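You operate a simulated robot arm through the tools that you are given. There is no shell and no other tool. Be economical: measure what you need, move in short steps, check, and stop when the job is done.

Carry out the task below with a simulated robot arm. There is one attempt and no reset: what you move stays moved.

JOB
Slide the coupler carrier in, latch it, then wipe its track clean with the teal cloth.
Fine: use the small cloth by the seal button and put it back; leave the carrier latched. What is to be rubbed or washed off counts as gone when no trace of it is left.

The check looks at the end state, three seconds after you hand in, the way a careful person would. Anything else that was tipped, shoved, dropped, spilled or broken makes it a failure. A push-on lid holds only when it is set on centred and level and pressed home; a screw cap is set on level and turned clockwise until tight. Flat cloth is picked up by pressing the open fingertips on it (5 to 10 N) and closing them slowly along it; thin cloth reads only 2 to 8 mm in the jaws.

ROBOT AND FRAMES
A 7-joint arm with a two-finger parallel gripper, fixed in place. Base frame: the origin is at the foot of the arm, x ahead of it, y to its left, z up; the work surface is at about z = 86.8. Units: cm, degrees, N and s.
With the tool pointing down near the work surface it reaches from about 24 to 68 cm from the base axis. Its first joint turns from -66.0 to 66.0 degrees. Payload 2.4 kg.
The TCP is the grasp point between the finger pads, 3 cm short of the fingertips. In the tool frame z runs along the fingers and y along their closing line. Largest opening 9.4 cm; finger width 2.8, thickness 1; the body of the gripper, 5 by 9.6 cm, starts 5.5 cm behind the TCP.
Orientation is that of the tool frame in the base frame, as a unit quaternion [x, y, z, w]. With the fingers straight down and closing along the base's y, the tool's x points along the base's -x, its y along +y and its z along -z.

CONTROLS
- The arm moves only by the tool apply_moves. Its argument "commands" is a list that holds one entry, the list of rows, each a list of 7 numbers: the shift along the tool's x, y, z in mm, then the turn, a rotation vector about the tool's x, y, z in degrees, then the opening in per cent of the stroke, from 0 (shut) to 100 (fully open). In form: [[[dx, dy, dz, rx, ry, rz, grip], ...]]. A call has 1 to 12 rows; each row is the pose to reach, as a shift and turn from the pose commanded when the call began, along the tool's axes at that moment. Each row takes 0.2 s and may step no farther than 5 cm and 8.6 degrees from the row before; otherwise, or with a gripper value out of range, the whole call is refused. Where a pose cannot be reached the arm comes as near as it can. A force on the tool above 50 N (or 10 N above the force at the start of the call, whichever is more), or a blocked arm, ends the call early, and 0.2 s more pass. Each finger travels about 15.3 cm/s and halts on what it meets, pressing with about 42 N; the grip force reading is that of the motor and also rises with nothing between the fingers. The clock runs only during rows and for 0.2 s after the last one: add rows that repeat a pose to give the fingers time. It gives the time, the measured TCP pose, the force on the tool (base axes), the opening and the grip force at its end, in the units of the frame above (readings bear some noise), with the torque about the TCP (base axes, N m) and any sound that the robot's microphone picked up, and new pictures: "show" is both (left out), scene, wrist or none.
- Cameras (640 x 400 px; columns grow to the right, rows downward): "scene" is fixed at [3.67, 47.12, 144.5]; the picture's right is [-0.77, -0.64, 0.00], its down [-0.36, 0.43, -0.83] and it looks along [0.53, -0.64, -0.56] (base axes); focal length 364 px, centre (320, 200). "wrist" rides on the gripper at [7.6, 1.4, -10.3] in the tool frame; the picture's right is [-0.18, 0.98, 0.00], its down [-0.75, -0.14, -0.64] and it looks along [-0.63, -0.12, 0.77] (tool axes); focal length 243 px, centre (320, 200). There is no depth. A picture from a camera that has moved, and an enlarged one, comes with that camera's place and axes in the base frame and with its lens.
- enlarge(camera, box): a new picture of the part [left, top, right, bottom] of that camera's present view, enlarged. The clock stands still meanwhile.
- finish_job(): hands the job in; it is judged then, once.

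Go step by step. Nothing tells you positions but the pictures and the camera data: compare them with the known pose of the tool, close in by small moves and look again before you grip or let go. The budget is 120 turns and 200 pictures, counting those below and the enlarged ones. Unless the task says otherwise, let go and move clear before handing in, and close with one line.

The tools are called after "Request:" as a command line: name --argument value ..., lists and objects as JSON in quotes. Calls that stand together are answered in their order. apply_moves: Moves the arm, as the interface text tells. Its arguments: {"type":"object","properties":{"commands":{"type":"array","items":{"type":"array","items":{"type":"array","items":{"type":"number"}}}},"show":{"type":"string","enum":["both","scene","wrist","none"]}},"required":["commands"]} The other tools are called the same way: enlarge (camera, box) takes an enlarged picture of a part of a camera's view; finish_job () hands the job in.

At the start:

```text
t: 0.0
eef_pos: [35.09, 2.88, 116.3]
ee_rot: [0.0, 1.0, -0.001, 0.0]
ft_force: [-0.6, 0.4, -0.5]
ft_torque: [-0.04, -0.01, 0.01]
gripper_width: 9.39
gripper_force: 0.1
```

scene: 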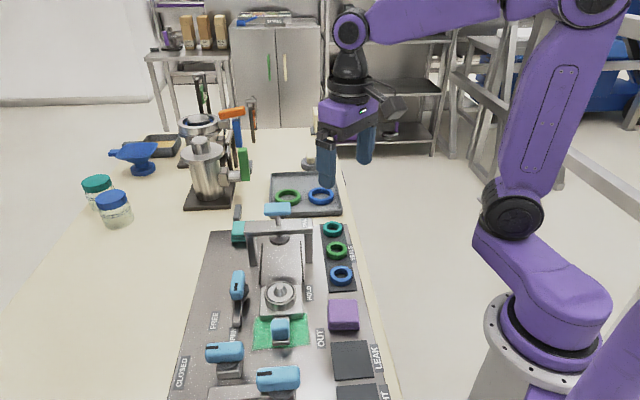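
wrist: 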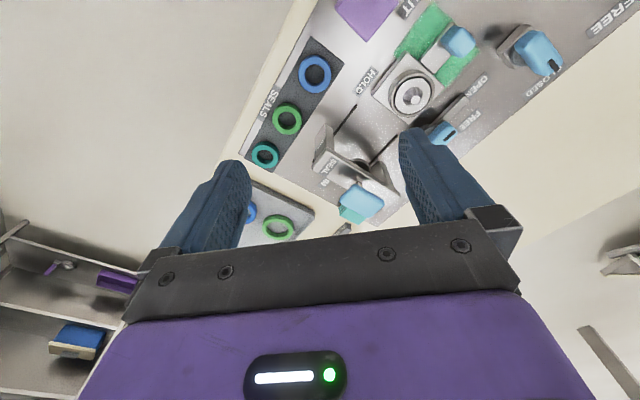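

I see a panel with a carrier on a slide, some blue handles, a green patch on the track and a teal block near the gantry. I'll enlarge the views first to identify the parts.

Request:
enlarge --camera "scene" --box '[160, 190, 400, 340]'

Request:
enlarge --camera "scene" --box '[160, 280, 400, 400]'

Request:
enlarge --camera "wrist" --box '[240, 0, 640, 240]'

```text
2.67 times, centred on (280, 265) of scene
camera zoom: at [3.67, 47.12, 144.5], right [-0.77, -0.64, 0.0], down [-0.36, 0.43, -0.83], along [0.53, -0.64, -0.56], focal length 972 px, centre (427, 27)
```

zoom: 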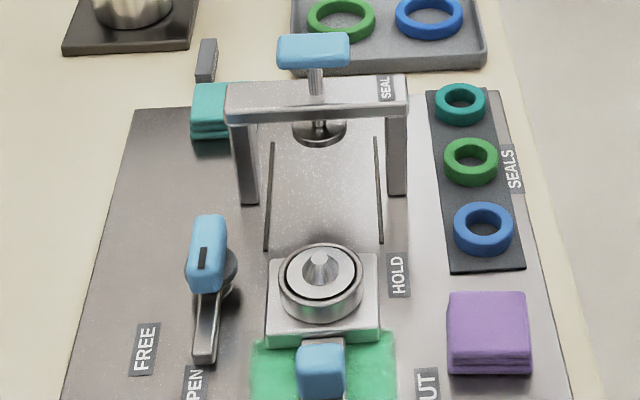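

```text
2.67 times, centred on (280, 340) of scene
camera zoom: at [3.67, 47.12, 144.5], right [-0.77, -0.64, 0.0], down [-0.36, 0.43, -0.83], along [0.53, -0.64, -0.56], focal length 972 px, centre (427, -173)
```

zoom: 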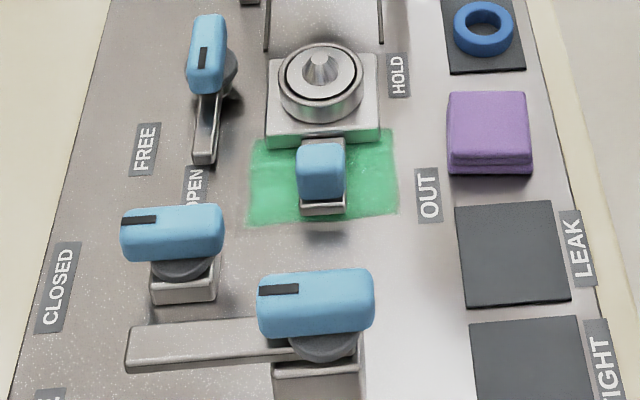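

```text
1.60 times, centred on (440, 120) of wrist
camera zoom: at [27.59, 4.3, 126.59], right [0.18, 0.98, 0.0], down [0.75, -0.14, 0.64], along [0.63, -0.12, -0.77], focal length 388 px, centre (128, 328)
```

zoom: 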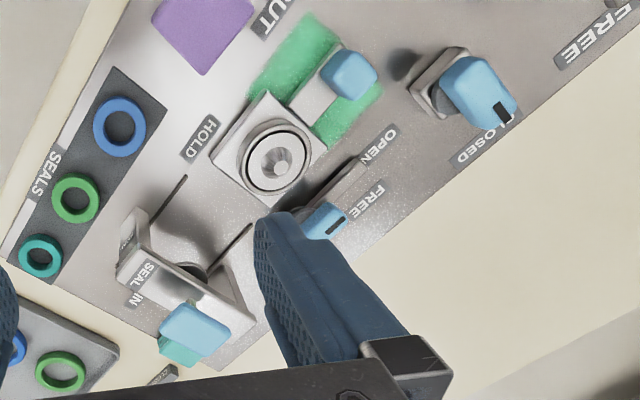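

The panel is turned about 45°: the track runs toward +x/−y into the gantry, and the teal cloth is behind the gantry. I'll move the wrist camera to see the rest of the panel.

Request:
apply_moves --commands '[[[20, 40, -20, 0, 0, 0, 100], [40, 80, -40, 0, 0, 0, 100], [60, 120, -60, 0, 0, 0, 100], [60, 160, -80, 0, 0, 0, 100], [60, 180, -80, 0, 0, 0, 100]]]'

```text
t: 1.2
eef_pos: [29.27, 20.95, 124.14]
ee_rot: [0.001, 1.0, 0.0, -0.001]
ft_force: [0.1, 0.7, 0.6]
ft_torque: [0.01, -0.02, -0.01]
gripper_width: 9.39
gripper_force: 0.1
camera wrist: at [21.62, 22.42, 134.54], right [0.19, 0.98, 0.0], down [0.75, -0.14, 0.64], along [0.63, -0.12, -0.77], focal length 243 px, centre (320, 200)
```

scene: 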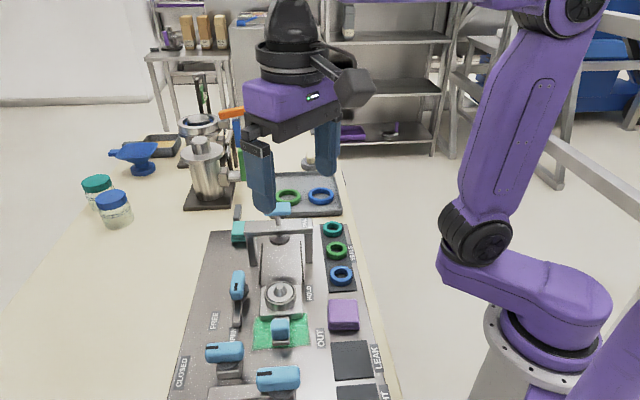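
wrist: 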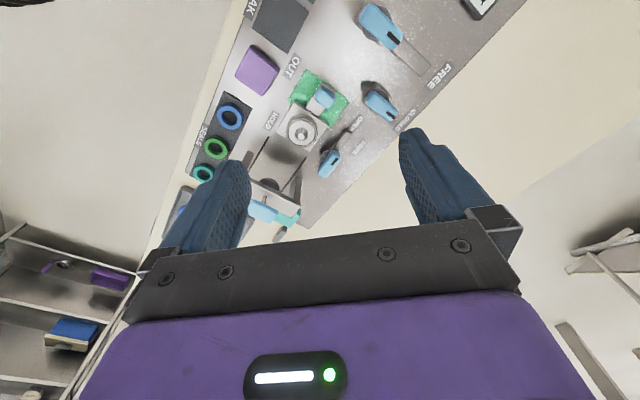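

Request:
enlarge --camera "wrist" --box '[230, 60, 410, 240]'

Request:
enlarge --camera "wrist" --box '[300, 0, 540, 150]'

```text
2.22 times, centred on (320, 150) of wrist
camera zoom: at [21.62, 22.42, 134.54], right [0.19, 0.98, 0.0], down [0.75, -0.14, 0.64], along [0.63, -0.12, -0.77], focal length 539 px, centre (320, 311)
```

zoom: 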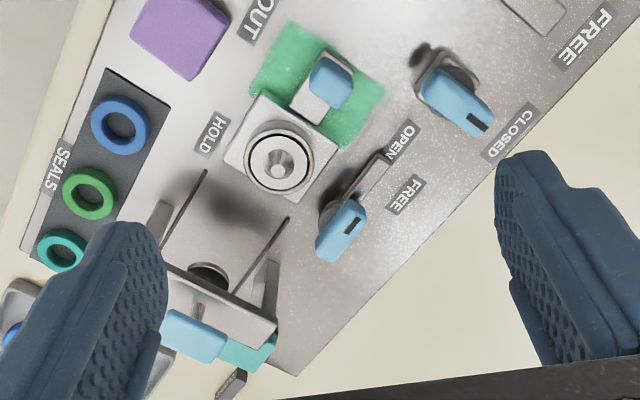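

```text
2.67 times, centred on (420, 75) of wrist
camera zoom: at [21.62, 22.42, 134.54], right [0.19, 0.98, 0.0], down [0.75, -0.14, 0.64], along [0.63, -0.12, -0.77], focal length 647 px, centre (53, 533)
```

zoom: 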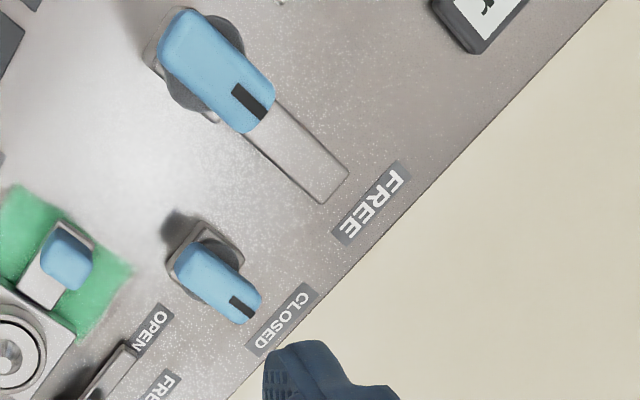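

Lever labels so far: FREE/HOLD around the lever beside the track, CLOSED/OPEN on the second, and FREE on the third large one. I want to see the panel's outer end before deciding which one is the carrier's latch.

Request:
apply_moves --commands '[[[20, 40, -20, 0, 0, 0, 100], [40, 80, -30, 0, 0, 0, 100], [60, 120, -30, 0, 0, 0, 100], [80, 160, -30, 0, 0, 0, 100], [80, 160, -30, 0, 0, 0, 100]]]' --show "wrist"

```text
t: 2.4
eef_pos: [21.4, 36.98, 127.09]
ee_rot: [0.001, 1.0, 0.001, 0.001]
ft_force: [-1.0, -1.0, 0.6]
ft_torque: [0.03, 0.02, -0.01]
gripper_width: 9.41
gripper_force: 0.1
camera wrist: at [13.73, 38.41, 137.38], right [0.19, 0.98, 0.0], down [0.75, -0.14, 0.64], along [0.63, -0.12, -0.77], focal length 243 px, centre (320, 200)
```

wrist: 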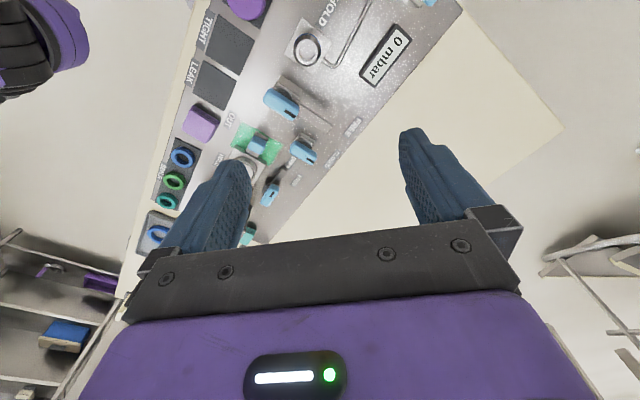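

Request:
enlarge --camera "wrist" --box '[230, 0, 430, 130]'

Request:
enlarge --camera "wrist" --box '[200, 80, 380, 230]'

```text
3.08 times, centred on (330, 65) of wrist
camera zoom: at [13.73, 38.41, 137.38], right [0.19, 0.98, 0.0], down [0.75, -0.14, 0.64], along [0.63, -0.12, -0.77], focal length 746 px, centre (289, 615)
```

zoom: 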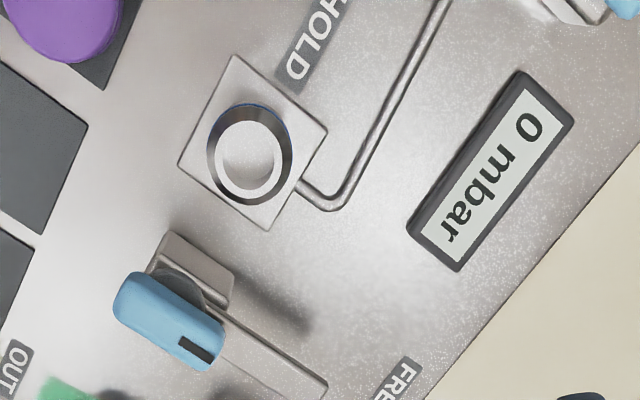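

```text
2.67 times, centred on (290, 155) of wrist
camera zoom: at [13.73, 38.41, 137.38], right [0.19, 0.98, 0.0], down [0.75, -0.14, 0.64], along [0.63, -0.12, -0.77], focal length 647 px, centre (400, 320)
```

zoom: 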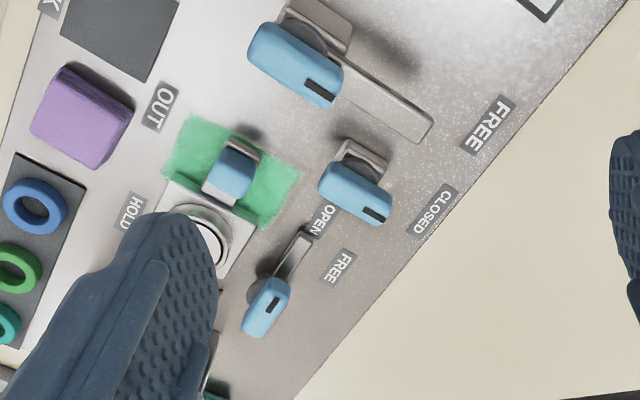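

Lever C's HOLD belongs to a separate pressure fitting, so the carrier's latch is the small FREE/HOLD lever beside the track. Estimates: carrier knob at about (34.9, 20.4, 90), track inward direction (0.707, −0.707). I'll hover over the knob with the fingers closing across the track.

Request:
apply_moves --commands '[[[-17, -21, 27, 0, 0, 5.6, 60], [-34, -42, 54, 0, 0, 11.2, 60], [-51, -62, 82, 0, 0, 16.9, 60], [-67, -83, 110, 0, 0, 22.5, 60], [-84, -104, 137, 0, 0, 28.1, 60], [-101, -125, 165, 0, 0, 33.7, 60], [-118, -145, 193, 0, 0, 39.4, 60], [-135, -166, 221, 0, 0, 45, 60], [-135, -166, 221, 0, 0, 45, 60]]]'

```text
t: 4.4
eef_pos: [34.76, 20.46, 105.13]
ee_rot: [0.383, 0.924, 0.001, 0.0]
ft_force: [-0.1, 0.0, 0.3]
ft_torque: [0.02, -0.03, -0.01]
gripper_width: 5.64
gripper_force: 0.1
camera wrist: at [30.46, 26.81, 115.37], right [0.83, 0.56, 0.0], down [0.43, -0.63, 0.64], along [0.36, -0.53, -0.77], focal length 243 px, centre (320, 200)
```

scene: 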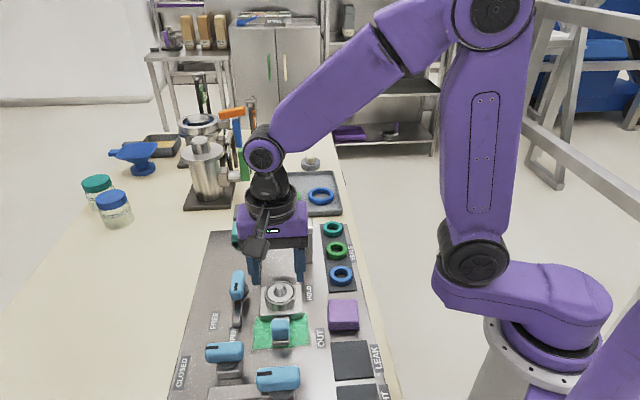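
wrist: 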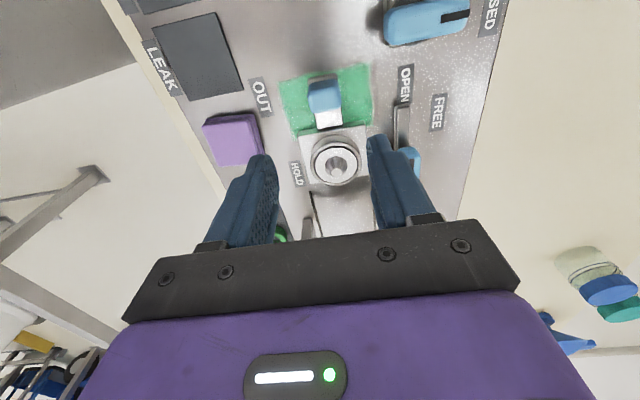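

Tool is oriented. I'll enlarge the knob from here to refine its position and height.

Request:
enlarge --camera "wrist" --box '[250, 50, 410, 200]'

Request:
enlarge --camera "scene" --box '[220, 260, 340, 360]'

```text
2.67 times, centred on (330, 125) of wrist
camera zoom: at [30.46, 26.81, 115.37], right [0.83, 0.56, 0.0], down [0.43, -0.63, 0.64], along [0.36, -0.53, -0.77], focal length 647 px, centre (293, 400)
```

zoom: 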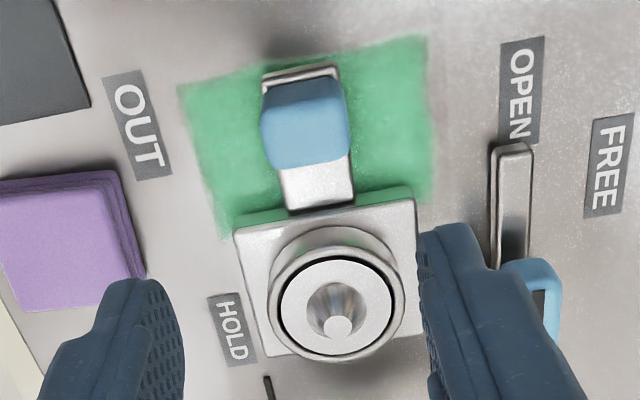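

```text
4.00 times, centred on (280, 310) of scene
camera zoom: at [3.67, 47.12, 144.5], right [-0.77, -0.64, 0.0], down [-0.36, 0.43, -0.83], along [0.53, -0.64, -0.56], focal length 1458 px, centre (480, -240)
```

zoom: 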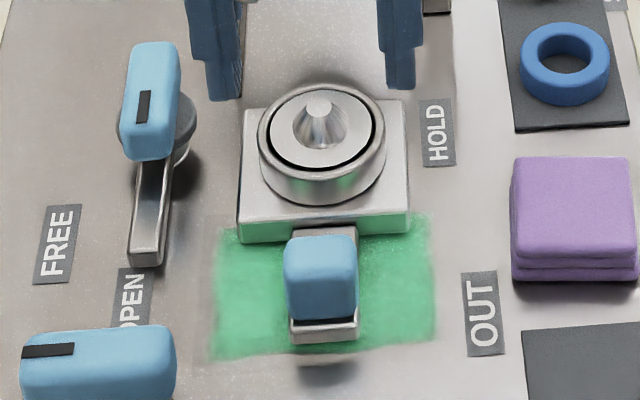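

Knob comes out at about (35.0, 20.6, 90.5), 3.3 cm wide. I'll descend with the fingers on either side and check.

Request:
apply_moves --commands '[[[0, 2, 40, 0, 0, 0, 75], [0, 2, 80, 0, 0, 0, 75], [0, 2, 110, 0, 0, 0, 75], [0, 2, 128, 0, 0, 0, 75], [0, 2, 128, 0, 0, 0, 75]]]'

```text
t: 5.6
eef_pos: [34.82, 20.5, 92.23]
ee_rot: [0.383, 0.924, 0.0, 0.0]
ft_force: [-0.2, 0.1, 0.9]
ft_torque: [-0.02, -0.02, 0.0]
gripper_width: 7.05
gripper_force: 0.1
camera wrist: at [30.43, 26.86, 102.69], right [0.83, 0.56, 0.0], down [0.43, -0.63, 0.64], along [0.36, -0.53, -0.77], focal length 243 px, centre (320, 200)
```

scene: 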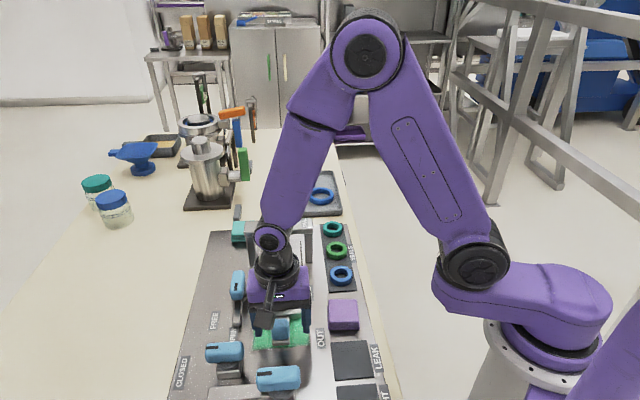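
wrist: 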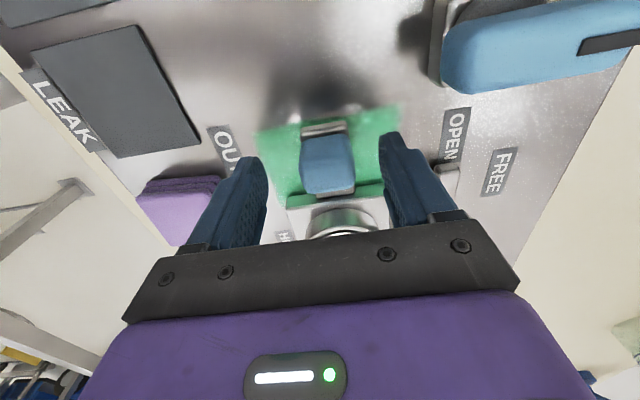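

The fingers flank the knob and are about centred on it. Closing.

Request:
apply_moves --commands '[[[0, 0, 0, 0, 0, 0, 45], [0, 0, 0, 0, 0, 0, 35], [0, 0, 0, 0, 0, 0, 25], [0, 0, 0, 0, 0, 0, 20], [0, 0, 0, 0, 0, 0, 20]]]' --show "wrist"

```text
t: 6.8
eef_pos: [35.08, 20.65, 92.5]
ee_rot: [0.382, 0.924, 0.005, 0.003]
ft_force: [16.7, 18.2, 0.0]
ft_torque: [-0.06, 0.41, 0.08]
gripper_width: 3.14
gripper_force: 44.7
camera wrist: at [30.64, 27.05, 102.77], right [0.82, 0.57, 0.01], down [0.43, -0.64, 0.64], along [0.37, -0.53, -0.77], focal length 243 px, centre (320, 200)
```

wrist: 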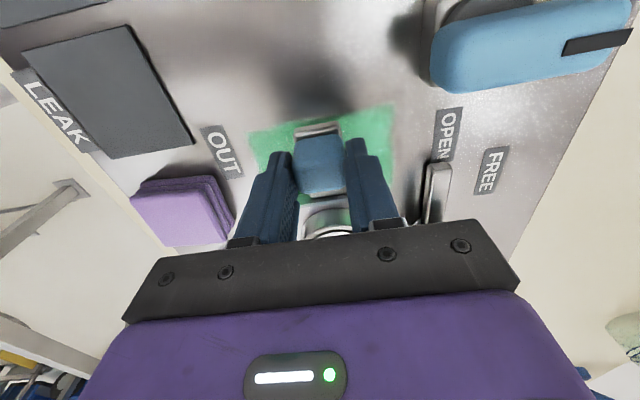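

Gripped at 3.1 cm, about 3 mm off laterally. I'll correct that and push inward a little at a time.

Request:
apply_moves --commands '[[[0, 3, 0, 0, 0, 0, 20], [-10, 3, 0, 0, 0, 0, 20], [-20, 3, 0, 0, 0, 0, 20], [-30, 3, 0, 0, 0, 0, 20], [-30, 3, 0, 0, 0, 0, 20]]]' --show "wrist"

```text
t: 8.0
eef_pos: [37.21, 18.48, 92.48]
ee_rot: [0.382, 0.924, 0.0, 0.0]
ft_force: [9.4, 9.6, 14.9]
ft_torque: [0.06, -0.23, 0.22]
gripper_width: 3.18
gripper_force: 45.2
camera wrist: at [32.9, 24.95, 102.77], right [0.83, 0.56, 0.0], down [0.43, -0.63, 0.64], along [0.36, -0.53, -0.77], focal length 243 px, centre (320, 200)
```

wrist: 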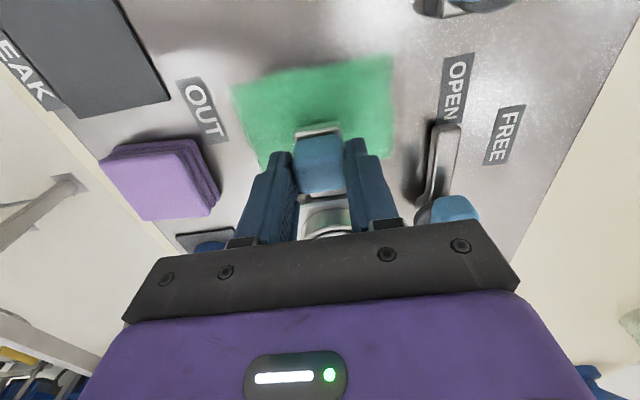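

The carrier slides. I'll relieve the residual forces and continue.

Request:
apply_moves --commands '[[[-10, 2, -2, 0, 0, 0, 20], [-20, 2, -2, 0, 0, 0, 20], [-30, 2, -2, 0, 0, 0, 20], [-40, 2, -2, 0, 0, 0, 20], [-50, 2, -2, 0, 0, 0, 20], [-60, 2, -2, 0, 0, 0, 20], [-60, 2, -2, 0, 0, 0, 20]]]'

```text
t: 9.6
eef_pos: [41.51, 14.33, 92.57]
ee_rot: [0.383, 0.924, -0.001, -0.001]
ft_force: [0.0, 1.2, -26.3]
ft_torque: [0.63, 0.27, 0.16]
gripper_width: 3.18
gripper_force: 45.1
camera wrist: at [37.22, 20.73, 102.86], right [0.83, 0.56, 0.0], down [0.43, -0.63, 0.64], along [0.36, -0.53, -0.77], focal length 243 px, centre (320, 200)
```

scene: 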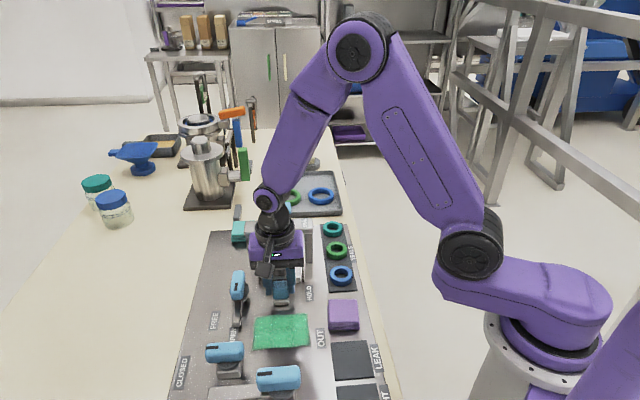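
wrist: 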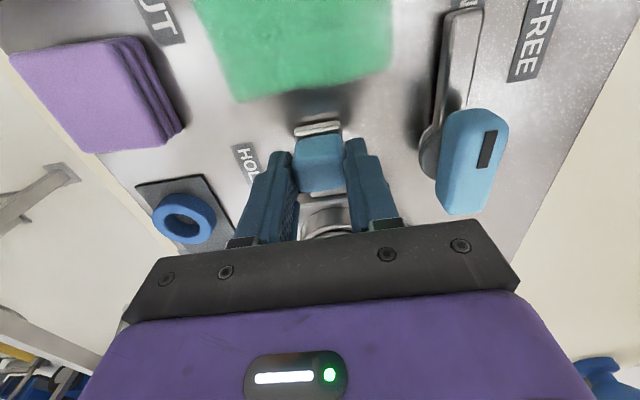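

It has moved 9 cm and the whole smear is exposed. Continuing inward.

Request:
apply_moves --commands '[[[-10, 0, 1, 0, 0, 0, 20], [-20, 0, 1, 0, 0, 0, 20], [-30, 0, 1, 0, 0, 0, 20], [-40, 0, 1, 0, 0, 0, 20], [-50, 0, 1, 0, 0, 0, 20], [-50, 0, 1, 0, 0, 0, 20]]]'

```text
t: 11.0
eef_pos: [44.78, 11.14, 92.44]
ee_rot: [0.381, 0.925, -0.002, -0.003]
ft_force: [-24.7, 21.0, -2.4]
ft_torque: [1.1, -0.16, -0.5]
gripper_width: 3.23
gripper_force: 45.2
camera wrist: at [40.45, 17.48, 102.79], right [0.82, 0.57, -0.01], down [0.44, -0.63, 0.64], along [0.36, -0.53, -0.77], focal length 243 px, centre (320, 200)
```

scene: 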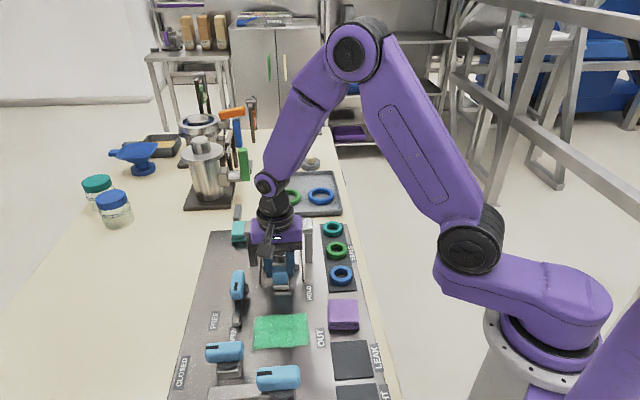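
wrist: 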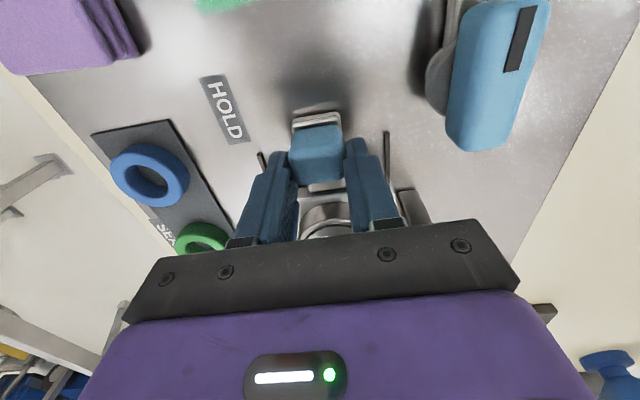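

It met resistance of about 32 N, which is probably the end stop. I'll press slightly to confirm.

Request:
apply_moves --commands '[[[-2, 0, 0, 0, 0, 0, 20], [-4, 0, 0, 0, 0, 0, 20], [-4, 0, 0, 0, 0, 0, 20]]]' --show "none"

Request:
enlarge --camera "scene" --box '[210, 200, 360, 300]'

```text
t: 11.8
eef_pos: [45.07, 10.75, 92.45]
ee_rot: [0.381, 0.925, -0.002, -0.002]
ft_force: [-24.4, 21.9, -1.1]
ft_torque: [0.78, 0.15, -0.17]
gripper_width: 3.2
gripper_force: 45.9
```

```text
4.00 times, centred on (285, 250) of scene
camera zoom: at [3.6, 47.17, 144.49], right [-0.77, -0.64, 0.0], down [-0.36, 0.43, -0.83], along [0.53, -0.64, -0.56], focal length 1458 px, centre (460, 0)
```

zoom: 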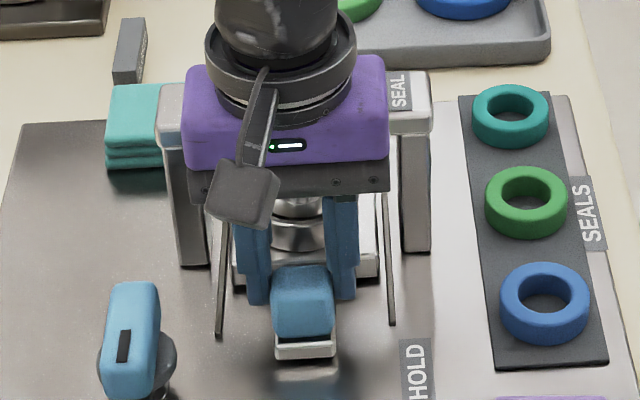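

Moved 4 mm at the same force: either the grip slips or it's stiff. I'll check the wrist view for slip by pushing a bit further.

Request:
apply_moves --commands '[[[-3, 0, 0, 0, 0, 0, 20], [-6, 0, 0, 0, 0, 0, 20], [-6, 0, 0, 0, 0, 0, 20]]]' --show "wrist"

```text
t: 12.4
eef_pos: [45.36, 10.65, 92.55]
ee_rot: [0.38, 0.925, -0.002, -0.004]
ft_force: [-14.5, 3.6, 10.5]
ft_torque: [-0.62, -2.01, -0.61]
gripper_width: 3.16
gripper_force: 44.9
stopped in row 3: the force on the tool passed its limit at 52 N (the readings are from after the stop); the commanded pose is now the measured one
camera wrist: at [41.02, 16.94, 102.82], right [0.82, 0.57, -0.01], down [0.44, -0.63, 0.64], along [0.36, -0.53, -0.77], focal length 243 px, centre (320, 200)
```

wrist: 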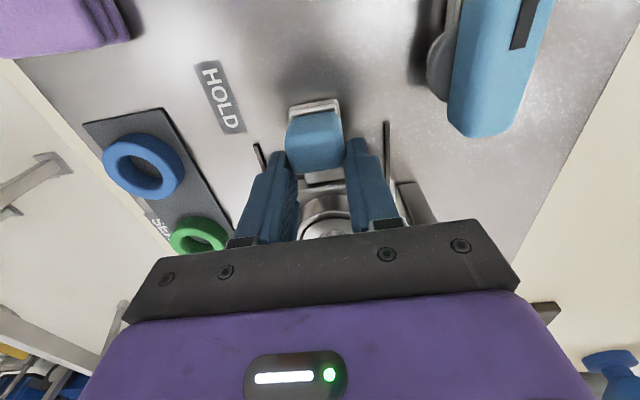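

The knob now sits farther back between the fingers, so the grip slipped against a solid stop: the carrier is in. I'll release, rise and look.

Request:
apply_moves --commands '[[[0, 0, 0, 0, 0, 0, 60], [0, 0, 0, 0, 0, 0, 60], [0, 0, -40, 0, 0, 0, 60], [20, 0, -80, 0, 0, 0, 60], [60, 0, -120, 0, 0, 0, 60], [100, 0, -120, 0, 0, 0, 60], [100, 0, -120, 0, 0, 0, 60]]]'

Request:
enlarge --camera "scene" --box '[210, 190, 360, 300]'

Request:
enlarge --camera "wrist" --box '[220, 60, 460, 240]'

```text
refused: row 5 steps farther than a row can; nothing moved
```

```text
3.64 times, centred on (285, 245) of scene
camera zoom: at [3.62, 47.12, 144.5], right [-0.77, -0.64, 0.0], down [-0.36, 0.43, -0.83], along [0.53, -0.64, -0.56], focal length 1325 px, centre (447, 36)
```

zoom: 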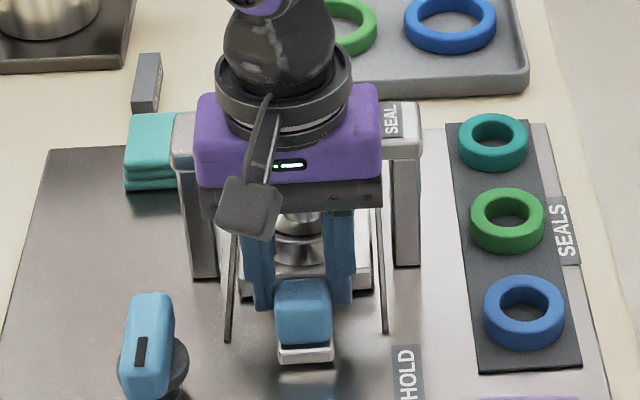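

```text
2.22 times, centred on (340, 150) of wrist
camera zoom: at [41.02, 16.94, 102.82], right [0.82, 0.57, -0.01], down [0.44, -0.63, 0.64], along [0.36, -0.53, -0.77], focal length 539 px, centre (276, 311)
```

zoom: 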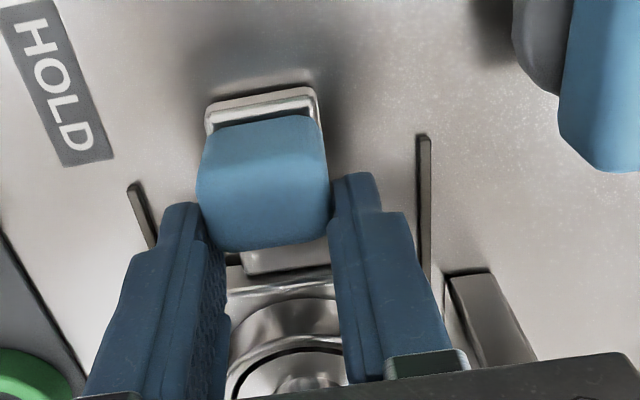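

Confirmed at the stop. I'll release and retreat upward in smaller steps.

Request:
apply_moves --commands '[[[0, 0, 0, 0, 0, 0, 60], [0, 0, 0, 0, 0, 0, 60], [0, 0, -40, 0, 0, 0, 60], [15, 0, -80, 0, 0, 0, 60], [40, 0, -120, 0, 0, 0, 60], [80, 0, -130, 0, 0, 0, 60], [120, 0, -130, 0, 0, 0, 60], [120, 0, -130, 0, 0, 0, 60]]]'

Request:
enlarge --camera "scene" --box '[210, 190, 360, 300]'

Request:
enlarge --camera "wrist" --box '[220, 60, 460, 240]'

```text
t: 14.2
eef_pos: [36.94, 19.03, 105.72]
ee_rot: [0.382, 0.924, -0.002, -0.004]
ft_force: [0.2, 0.1, 1.0]
ft_torque: [0.03, -0.02, 0.02]
gripper_width: 5.65
gripper_force: 0.0
camera wrist: at [32.61, 25.4, 116.0], right [0.82, 0.57, -0.01], down [0.44, -0.63, 0.64], along [0.36, -0.53, -0.77], focal length 243 px, centre (320, 200)
```

scene: 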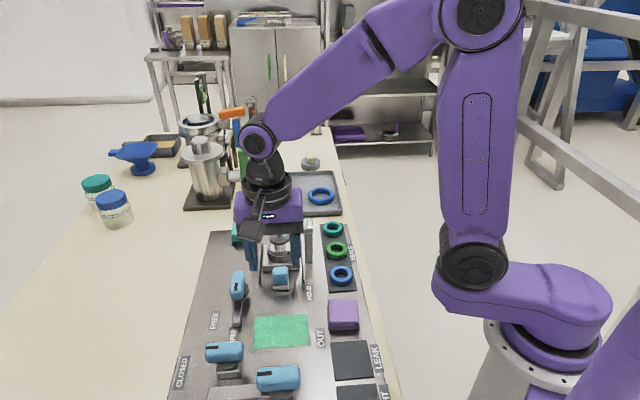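
wrist: 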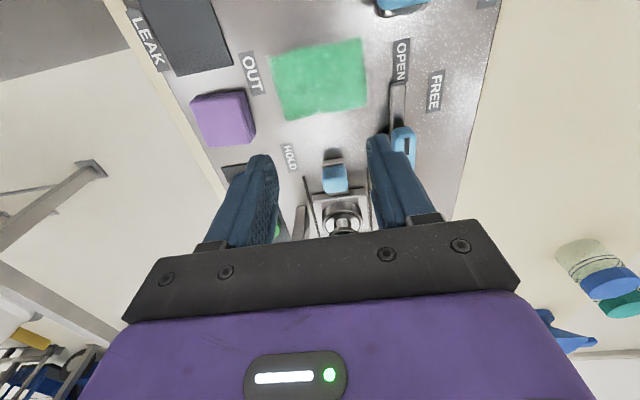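

```text
3.64 times, centred on (285, 245) of scene
camera zoom: at [3.67, 47.12, 144.5], right [-0.77, -0.64, 0.0], down [-0.36, 0.43, -0.83], along [0.53, -0.64, -0.56], focal length 1325 px, centre (447, 36)
```

zoom: 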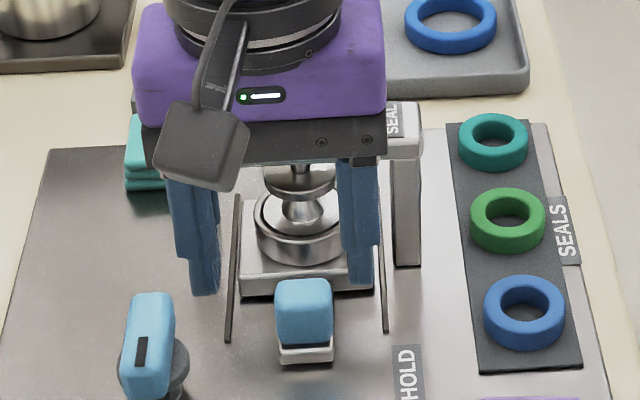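

```text
2.22 times, centred on (340, 150) of wrist
camera zoom: at [32.61, 25.4, 116.0], right [0.82, 0.57, -0.01], down [0.44, -0.63, 0.64], along [0.36, -0.53, -0.77], focal length 539 px, centre (276, 311)
```

zoom: 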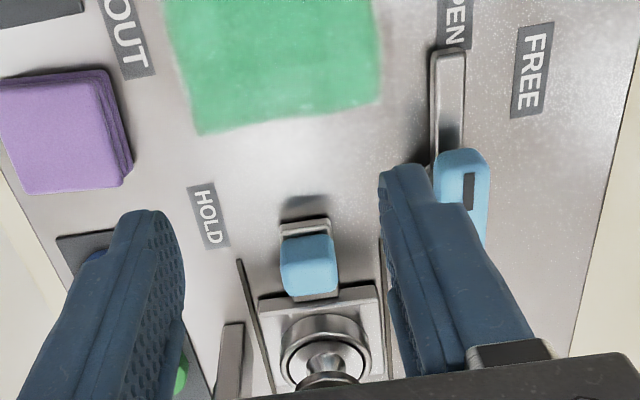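

The coupler sits under the plunger, so the carrier is in. Next is the latch lever, with its handle at about (47, 19.5, 93). I'll hover above it.

Request:
apply_moves --commands '[[[-22, 25, 0, 0, 0, 0, 60], [-44, 49, 0, 0, 0, 0, 60], [-66, 74, 0, 0, 0, 0, 60], [-66, 74, 0, 0, 0, 0, 60]]]'

Request:
enlarge --camera "wrist" --box '[250, 60, 410, 180]'

Request:
enlarge --camera "scene" --box '[200, 250, 280, 340]'

```text
t: 15.2
eef_pos: [46.96, 19.77, 105.4]
ee_rot: [0.38, 0.925, -0.002, -0.003]
ft_force: [0.7, -0.3, -0.4]
ft_torque: [0.04, 0.02, -0.01]
gripper_width: 5.63
gripper_force: 0.0
camera wrist: at [42.72, 26.1, 115.8], right [0.82, 0.57, -0.01], down [0.44, -0.63, 0.64], along [0.36, -0.53, -0.77], focal length 243 px, centre (320, 200)
```

scene: 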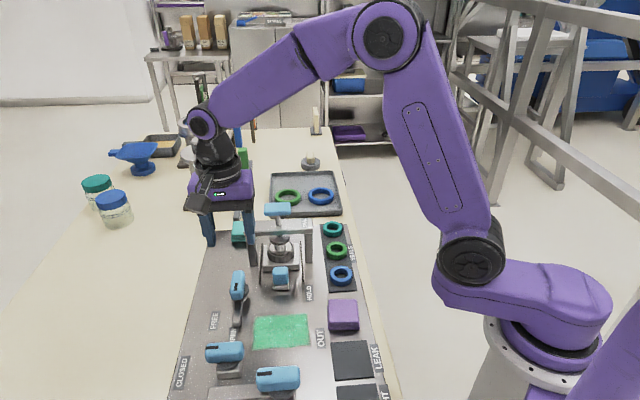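
wrist: 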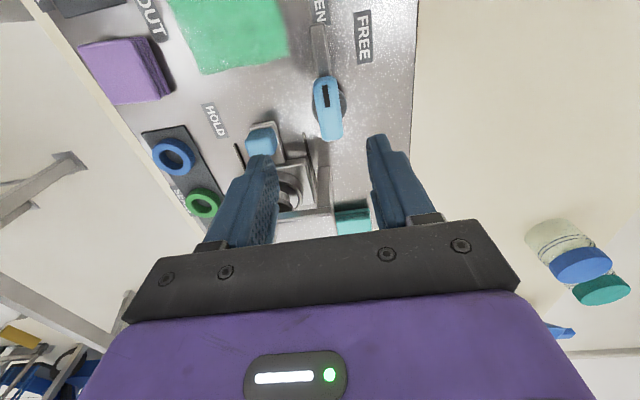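

```text
3.33 times, centred on (330, 120) of wrist
camera zoom: at [42.72, 26.1, 115.8], right [0.82, 0.57, -0.01], down [0.44, -0.63, 0.64], along [0.36, -0.53, -0.77], focal length 809 px, centre (287, 467)
```

zoom: 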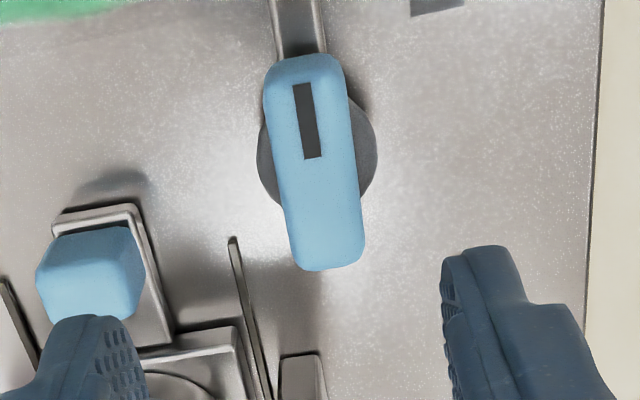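

```text
4.44 times, centred on (240, 295) of scene
camera zoom: at [3.67, 47.12, 144.5], right [-0.77, -0.64, 0.0], down [-0.36, 0.43, -0.83], along [0.53, -0.64, -0.56], focal length 1620 px, centre (676, -222)
```

zoom: 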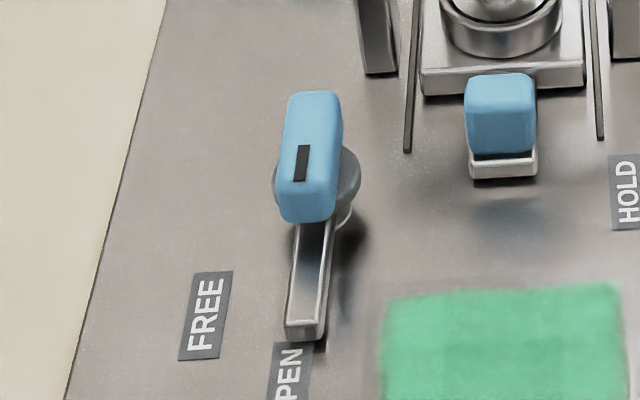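

The wrist estimate puts the handle at about (47.9, 19.7). I'll adjust and go down halfway, then re-check.

Request:
apply_moves --commands '[[[-8, 7, 10, 0, 0, 0, 60], [-8, 7, 40, 0, 0, 0, 60], [-8, 7, 40, 0, 0, 0, 60]]]' --show "wrist"

Request:
enlarge --camera "wrist" --box '[220, 60, 420, 210]'

Request:
enlarge --camera "scene" --box '[180, 200, 300, 320]'

```text
t: 16.0
eef_pos: [47.96, 19.72, 101.56]
ee_rot: [0.381, 0.925, -0.002, -0.004]
ft_force: [0.4, 0.6, 0.5]
ft_torque: [-0.03, 0.02, -0.01]
gripper_width: 5.65
gripper_force: 0.0
camera wrist: at [43.67, 26.06, 111.91], right [0.82, 0.57, -0.01], down [0.44, -0.63, 0.64], along [0.36, -0.53, -0.77], focal length 243 px, centre (320, 200)
```

wrist: 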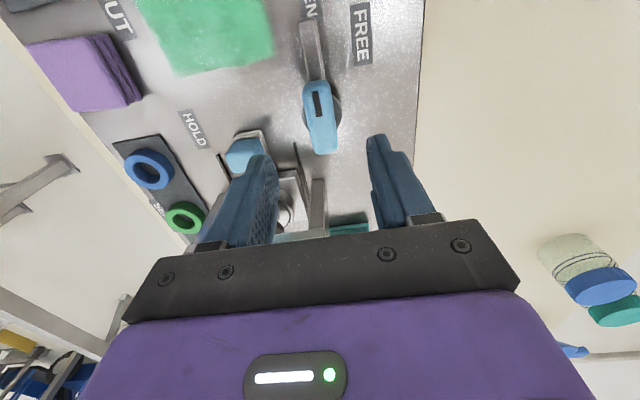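

```text
2.67 times, centred on (320, 135) of wrist
camera zoom: at [43.67, 26.06, 111.91], right [0.82, 0.57, -0.01], down [0.44, -0.63, 0.64], along [0.36, -0.53, -0.77], focal length 647 px, centre (320, 373)
```

zoom: 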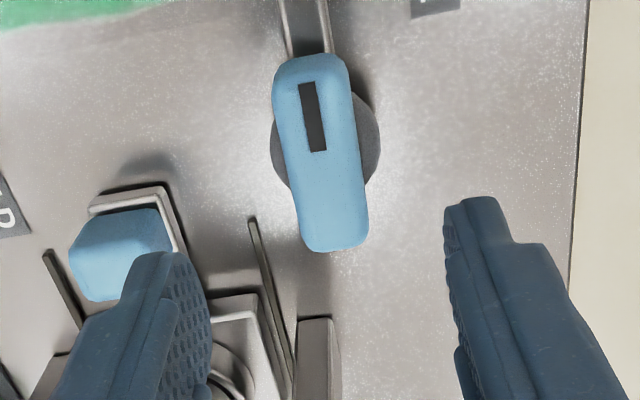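

```text
3.33 times, centred on (240, 260) of scene
camera zoom: at [3.67, 47.12, 144.5], right [-0.77, -0.64, 0.0], down [-0.36, 0.43, -0.83], along [0.53, -0.64, -0.56], focal length 1215 px, centre (587, 0)
```

zoom: 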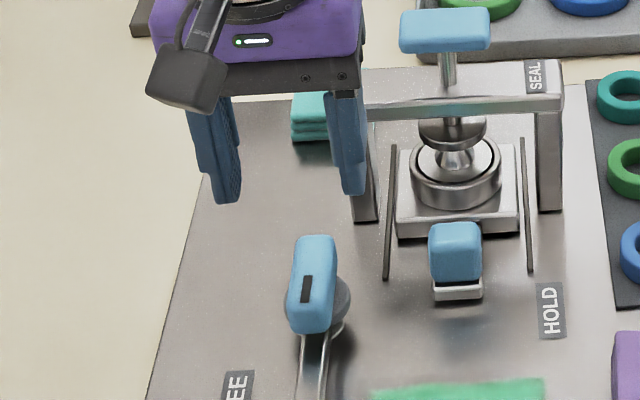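

The fingers straddle the handle laterally, with the handle top at roughly z 92.3. I'll lower until the tips cover the handle's sides (TCP about 93.4).

Request:
apply_moves --commands '[[[1, 1, 40, 0, 0, 0, 60], [1, 1, 65, 0, 0, 0, 60], [1, 1, 81, 0, 0, 0, 60], [1, 1, 81, 0, 0, 0, 60]]]'

Request:
enlarge --camera "scene" --box '[180, 220, 300, 320]'

```text
t: 17.0
eef_pos: [48.02, 19.6, 93.48]
ee_rot: [0.381, 0.925, -0.002, -0.003]
ft_force: [-0.2, 0.0, -0.7]
ft_torque: [0.01, 0.03, -0.01]
gripper_width: 5.64
gripper_force: 0.2
camera wrist: at [43.71, 26.06, 103.73], right [0.82, 0.57, -0.01], down [0.44, -0.63, 0.64], along [0.36, -0.53, -0.77], focal length 243 px, centre (320, 200)
```

scene: 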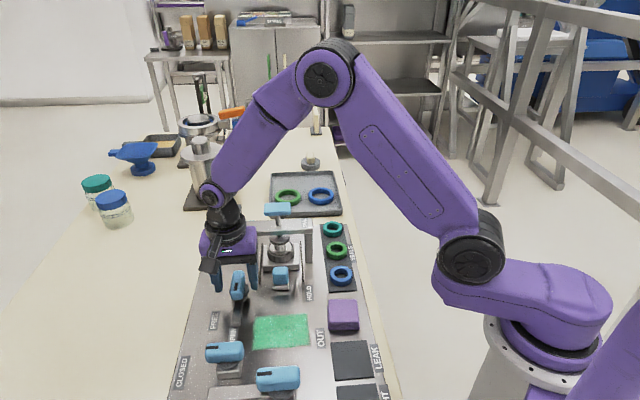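
wrist: 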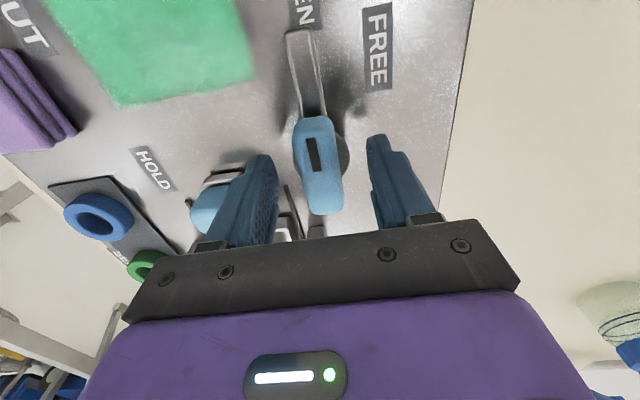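

```text
4.00 times, centred on (240, 270) of scene
camera zoom: at [3.67, 47.12, 144.5], right [-0.77, -0.64, 0.0], down [-0.36, 0.43, -0.83], along [0.53, -0.64, -0.56], focal length 1458 px, centre (640, -80)
```

zoom: 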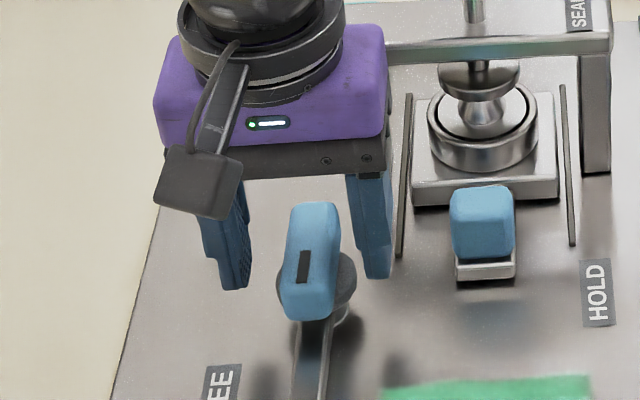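

Fingers flank the handle at its centre. Closing in small increments.

Request:
apply_moves --commands '[[[0, 0, 0, 0, 0, 0, 40], [0, 0, 0, 0, 0, 0, 32], [0, 0, 0, 0, 0, 0, 26], [0, 0, 0, 0, 0, 0, 22], [0, 0, 0, 0, 0, 0, 18], [0, 0, 0, 0, 0, 0, 18]]]' --show "wrist"

```text
t: 18.4
eef_pos: [47.99, 19.68, 93.52]
ee_rot: [0.381, 0.925, -0.002, -0.005]
ft_force: [-5.6, -5.7, 0.7]
ft_torque: [0.47, -0.16, -0.04]
gripper_width: 2.37
gripper_force: 45.0
camera wrist: at [43.69, 26.02, 103.75], right [0.82, 0.57, -0.01], down [0.44, -0.63, 0.64], along [0.36, -0.53, -0.77], focal length 243 px, centre (320, 200)
```

wrist: 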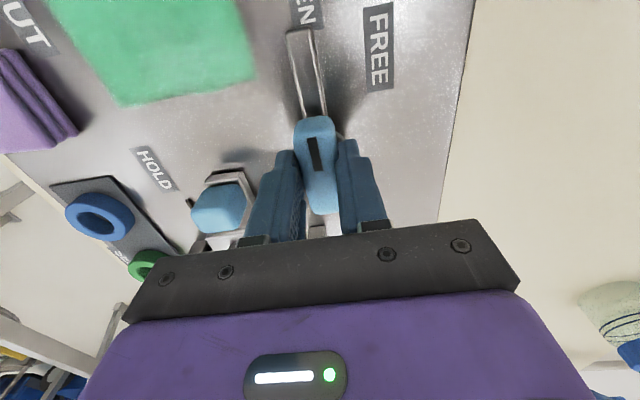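

Gripped cleanly at 2.37 cm. I'll turn the handle counter-clockwise (tool −z) toward HOLD, in stages.

Request:
apply_moves --commands '[[[0, 0, 0, 0, 0, -4, 18], [0, 0, 0, 0, 0, -8, 18], [0, 0, 0, 0, 0, -12, 18], [0, 0, 0, 0, 0, -16, 18], [0, 0, 0, 0, 0, -20, 18], [0, 0, 0, 0, 0, -20, 18]]]' --show "wrist"

```text
t: 19.8
eef_pos: [47.71, 19.42, 93.46]
ee_rot: [0.215, 0.977, -0.003, -0.005]
ft_force: [-16.6, -22.2, 32.2]
ft_torque: [-0.37, -0.41, -0.2]
gripper_width: 2.39
gripper_force: 44.9
camera wrist: at [41.64, 23.92, 103.76], right [0.58, 0.81, -0.01], down [0.63, -0.44, 0.64], along [0.51, -0.37, -0.77], focal length 243 px, centre (320, 200)
```

wrist: 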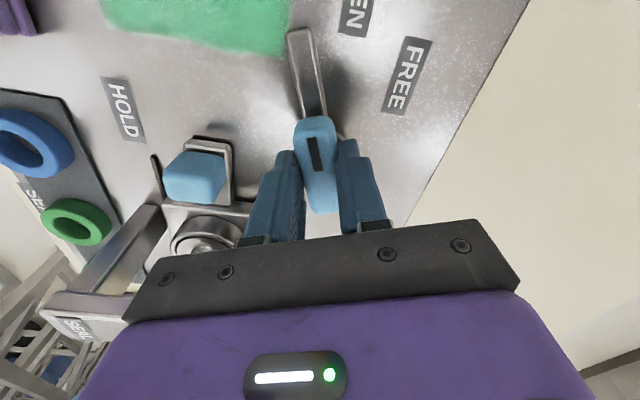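

The lever follows, but side force is building because the turning centre is offset. I'll shift to relieve it and then continue.

Request:
apply_moves --commands '[[[1, -2, -1, 0, 0, 0, 18], [2, -4, -1, 0, 0, 0, 18], [2, -4, -1, 0, 0, 0, 18]]]' --show "none"

```text
t: 20.6
eef_pos: [47.72, 19.4, 93.36]
ee_rot: [0.214, 0.977, 0.001, 0.001]
ft_force: [24.6, -4.9, -20.0]
ft_torque: [-0.08, -0.49, 0.03]
gripper_width: 2.4
gripper_force: 45.0
```

Request:
apply_moves --commands '[[[-2.2, 0.2, 0.5, 0, 0, 0, 18], [-2.6, -0.5, 0.5, 0, 0, -5, 18], [-3.0, -1.2, 0.5, 0, 0, -10, 18], [-3.4, -1.9, 0.5, 0, 0, -15, 18], [-3.8, -2.6, 0.5, 0, 0, -20, 18], [-3.8, -2.6, 0.5, 0, 0, -20, 18]]]' --show "wrist"

```text
t: 22.0
eef_pos: [47.7, 19.18, 93.53]
ee_rot: [0.04, 0.999, 0.0, -0.003]
ft_force: [-2.2, 12.8, 12.2]
ft_torque: [0.32, -0.86, 0.14]
gripper_width: 2.39
gripper_force: 45.3
camera wrist: at [40.35, 21.16, 103.76], right [0.26, 0.97, 0.0], down [0.74, -0.2, 0.64], along [0.61, -0.17, -0.77], focal length 243 px, centre (320, 200)
```

wrist: 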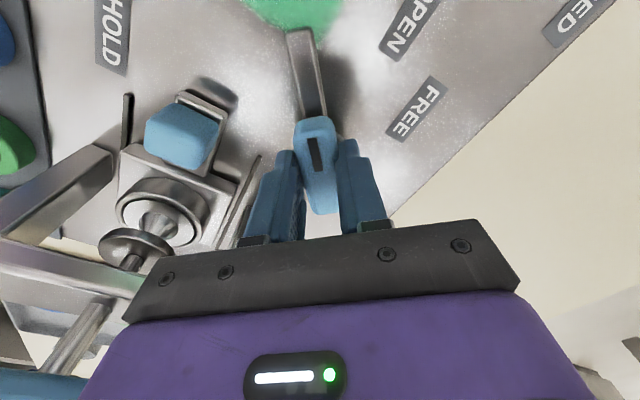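

Forces are small. Continuing another 40°.

Request:
apply_moves --commands '[[[-0.3, 0.6, 0, 0, 0, -5, 18], [-0.5, 0.1, 0, 0, 0, -10, 18], [-0.8, -0.4, 0, 0, 0, -15, 18], [-1.1, -1.0, 0, 0, 0, -20, 18], [-1.6, -1.4, 0, 0, 0, -25, 18], [-2.0, -1.8, 0, 0, 0, -30, 18], [-2.4, -2.2, 0, 0, 0, -35, 18], [-2.9, -2.6, 0, 0, 0, -40, 18], [-2.9, -2.6, 0, 0, 0, -40, 18]]]'

```text
t: 24.0
eef_pos: [47.92, 18.63, 93.35]
ee_rot: [-0.302, 0.953, 0.001, -0.004]
ft_force: [-15.6, 1.5, 28.9]
ft_torque: [-0.4, 0.38, 0.09]
gripper_width: 2.39
gripper_force: 45.1
camera wrist: at [40.96, 15.4, 103.76], right [-0.42, 0.91, 0.0], down [0.7, 0.32, 0.63], along [0.58, 0.27, -0.77], focal length 243 px, centre (320, 200)
```

scene: 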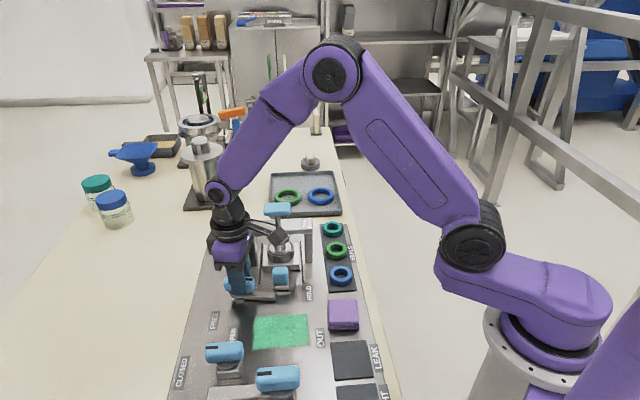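
wrist: 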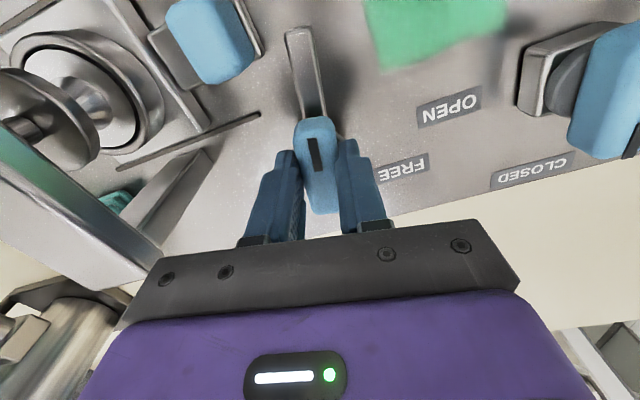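

About 80° done, and the bar nearly points across the track behind the knob. The last bit now.

Request:
apply_moves --commands '[[[0.9, -0.6, -0.5, 0, 0, 0, 18], [0.8, -0.6, -0.5, 0, 0, -4, 18], [0.6, -0.5, -0.5, 0, 0, -8, 18], [0.5, -0.4, -0.5, 0, 0, -12, 18], [0.5, -0.4, -0.5, 0, 0, -12, 18]]]'

Request:
enlarge --camera "scene" --box '[200, 220, 340, 320]'

```text
t: 25.2
eef_pos: [48.04, 18.43, 93.47]
ee_rot: [-0.398, 0.917, 0.002, -0.005]
ft_force: [-14.1, 0.8, 5.6]
ft_torque: [-0.18, -0.23, -1.57]
gripper_width: 2.42
gripper_force: 44.9
camera wrist: at [41.88, 13.93, 103.75], right [-0.59, 0.8, 0.01], down [0.62, 0.46, 0.64], along [0.51, 0.38, -0.77], focal length 243 px, centre (320, 200)
```

scene: 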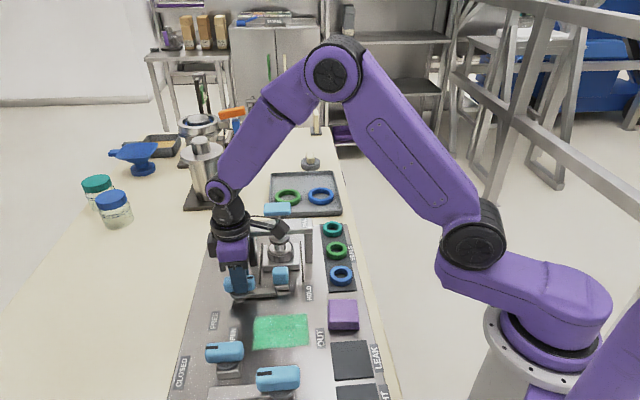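
wrist: 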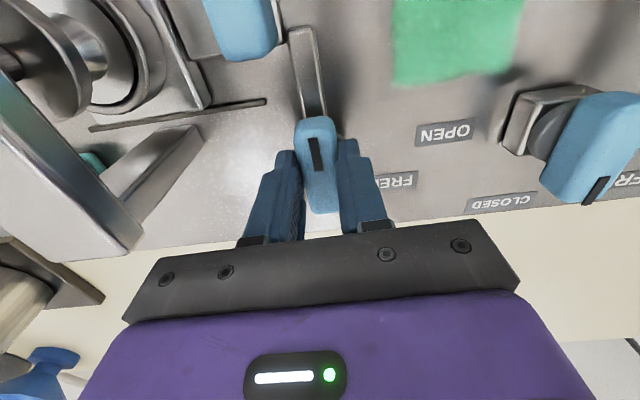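

```text
4.00 times, centred on (270, 270) of scene
camera zoom: at [3.62, 47.12, 144.51], right [-0.77, -0.64, 0.0], down [-0.36, 0.43, -0.83], along [0.53, -0.64, -0.56], focal length 1458 px, centre (520, -80)
```

zoom: 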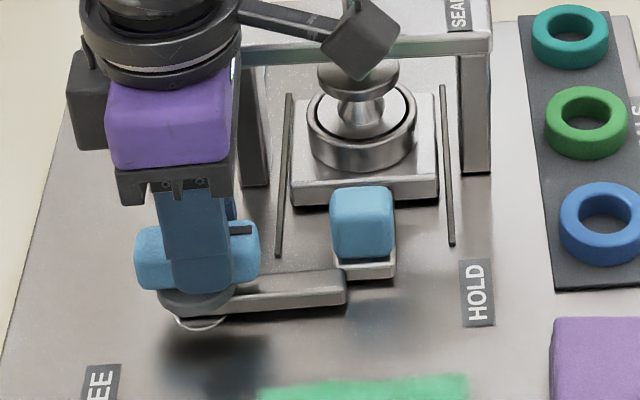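

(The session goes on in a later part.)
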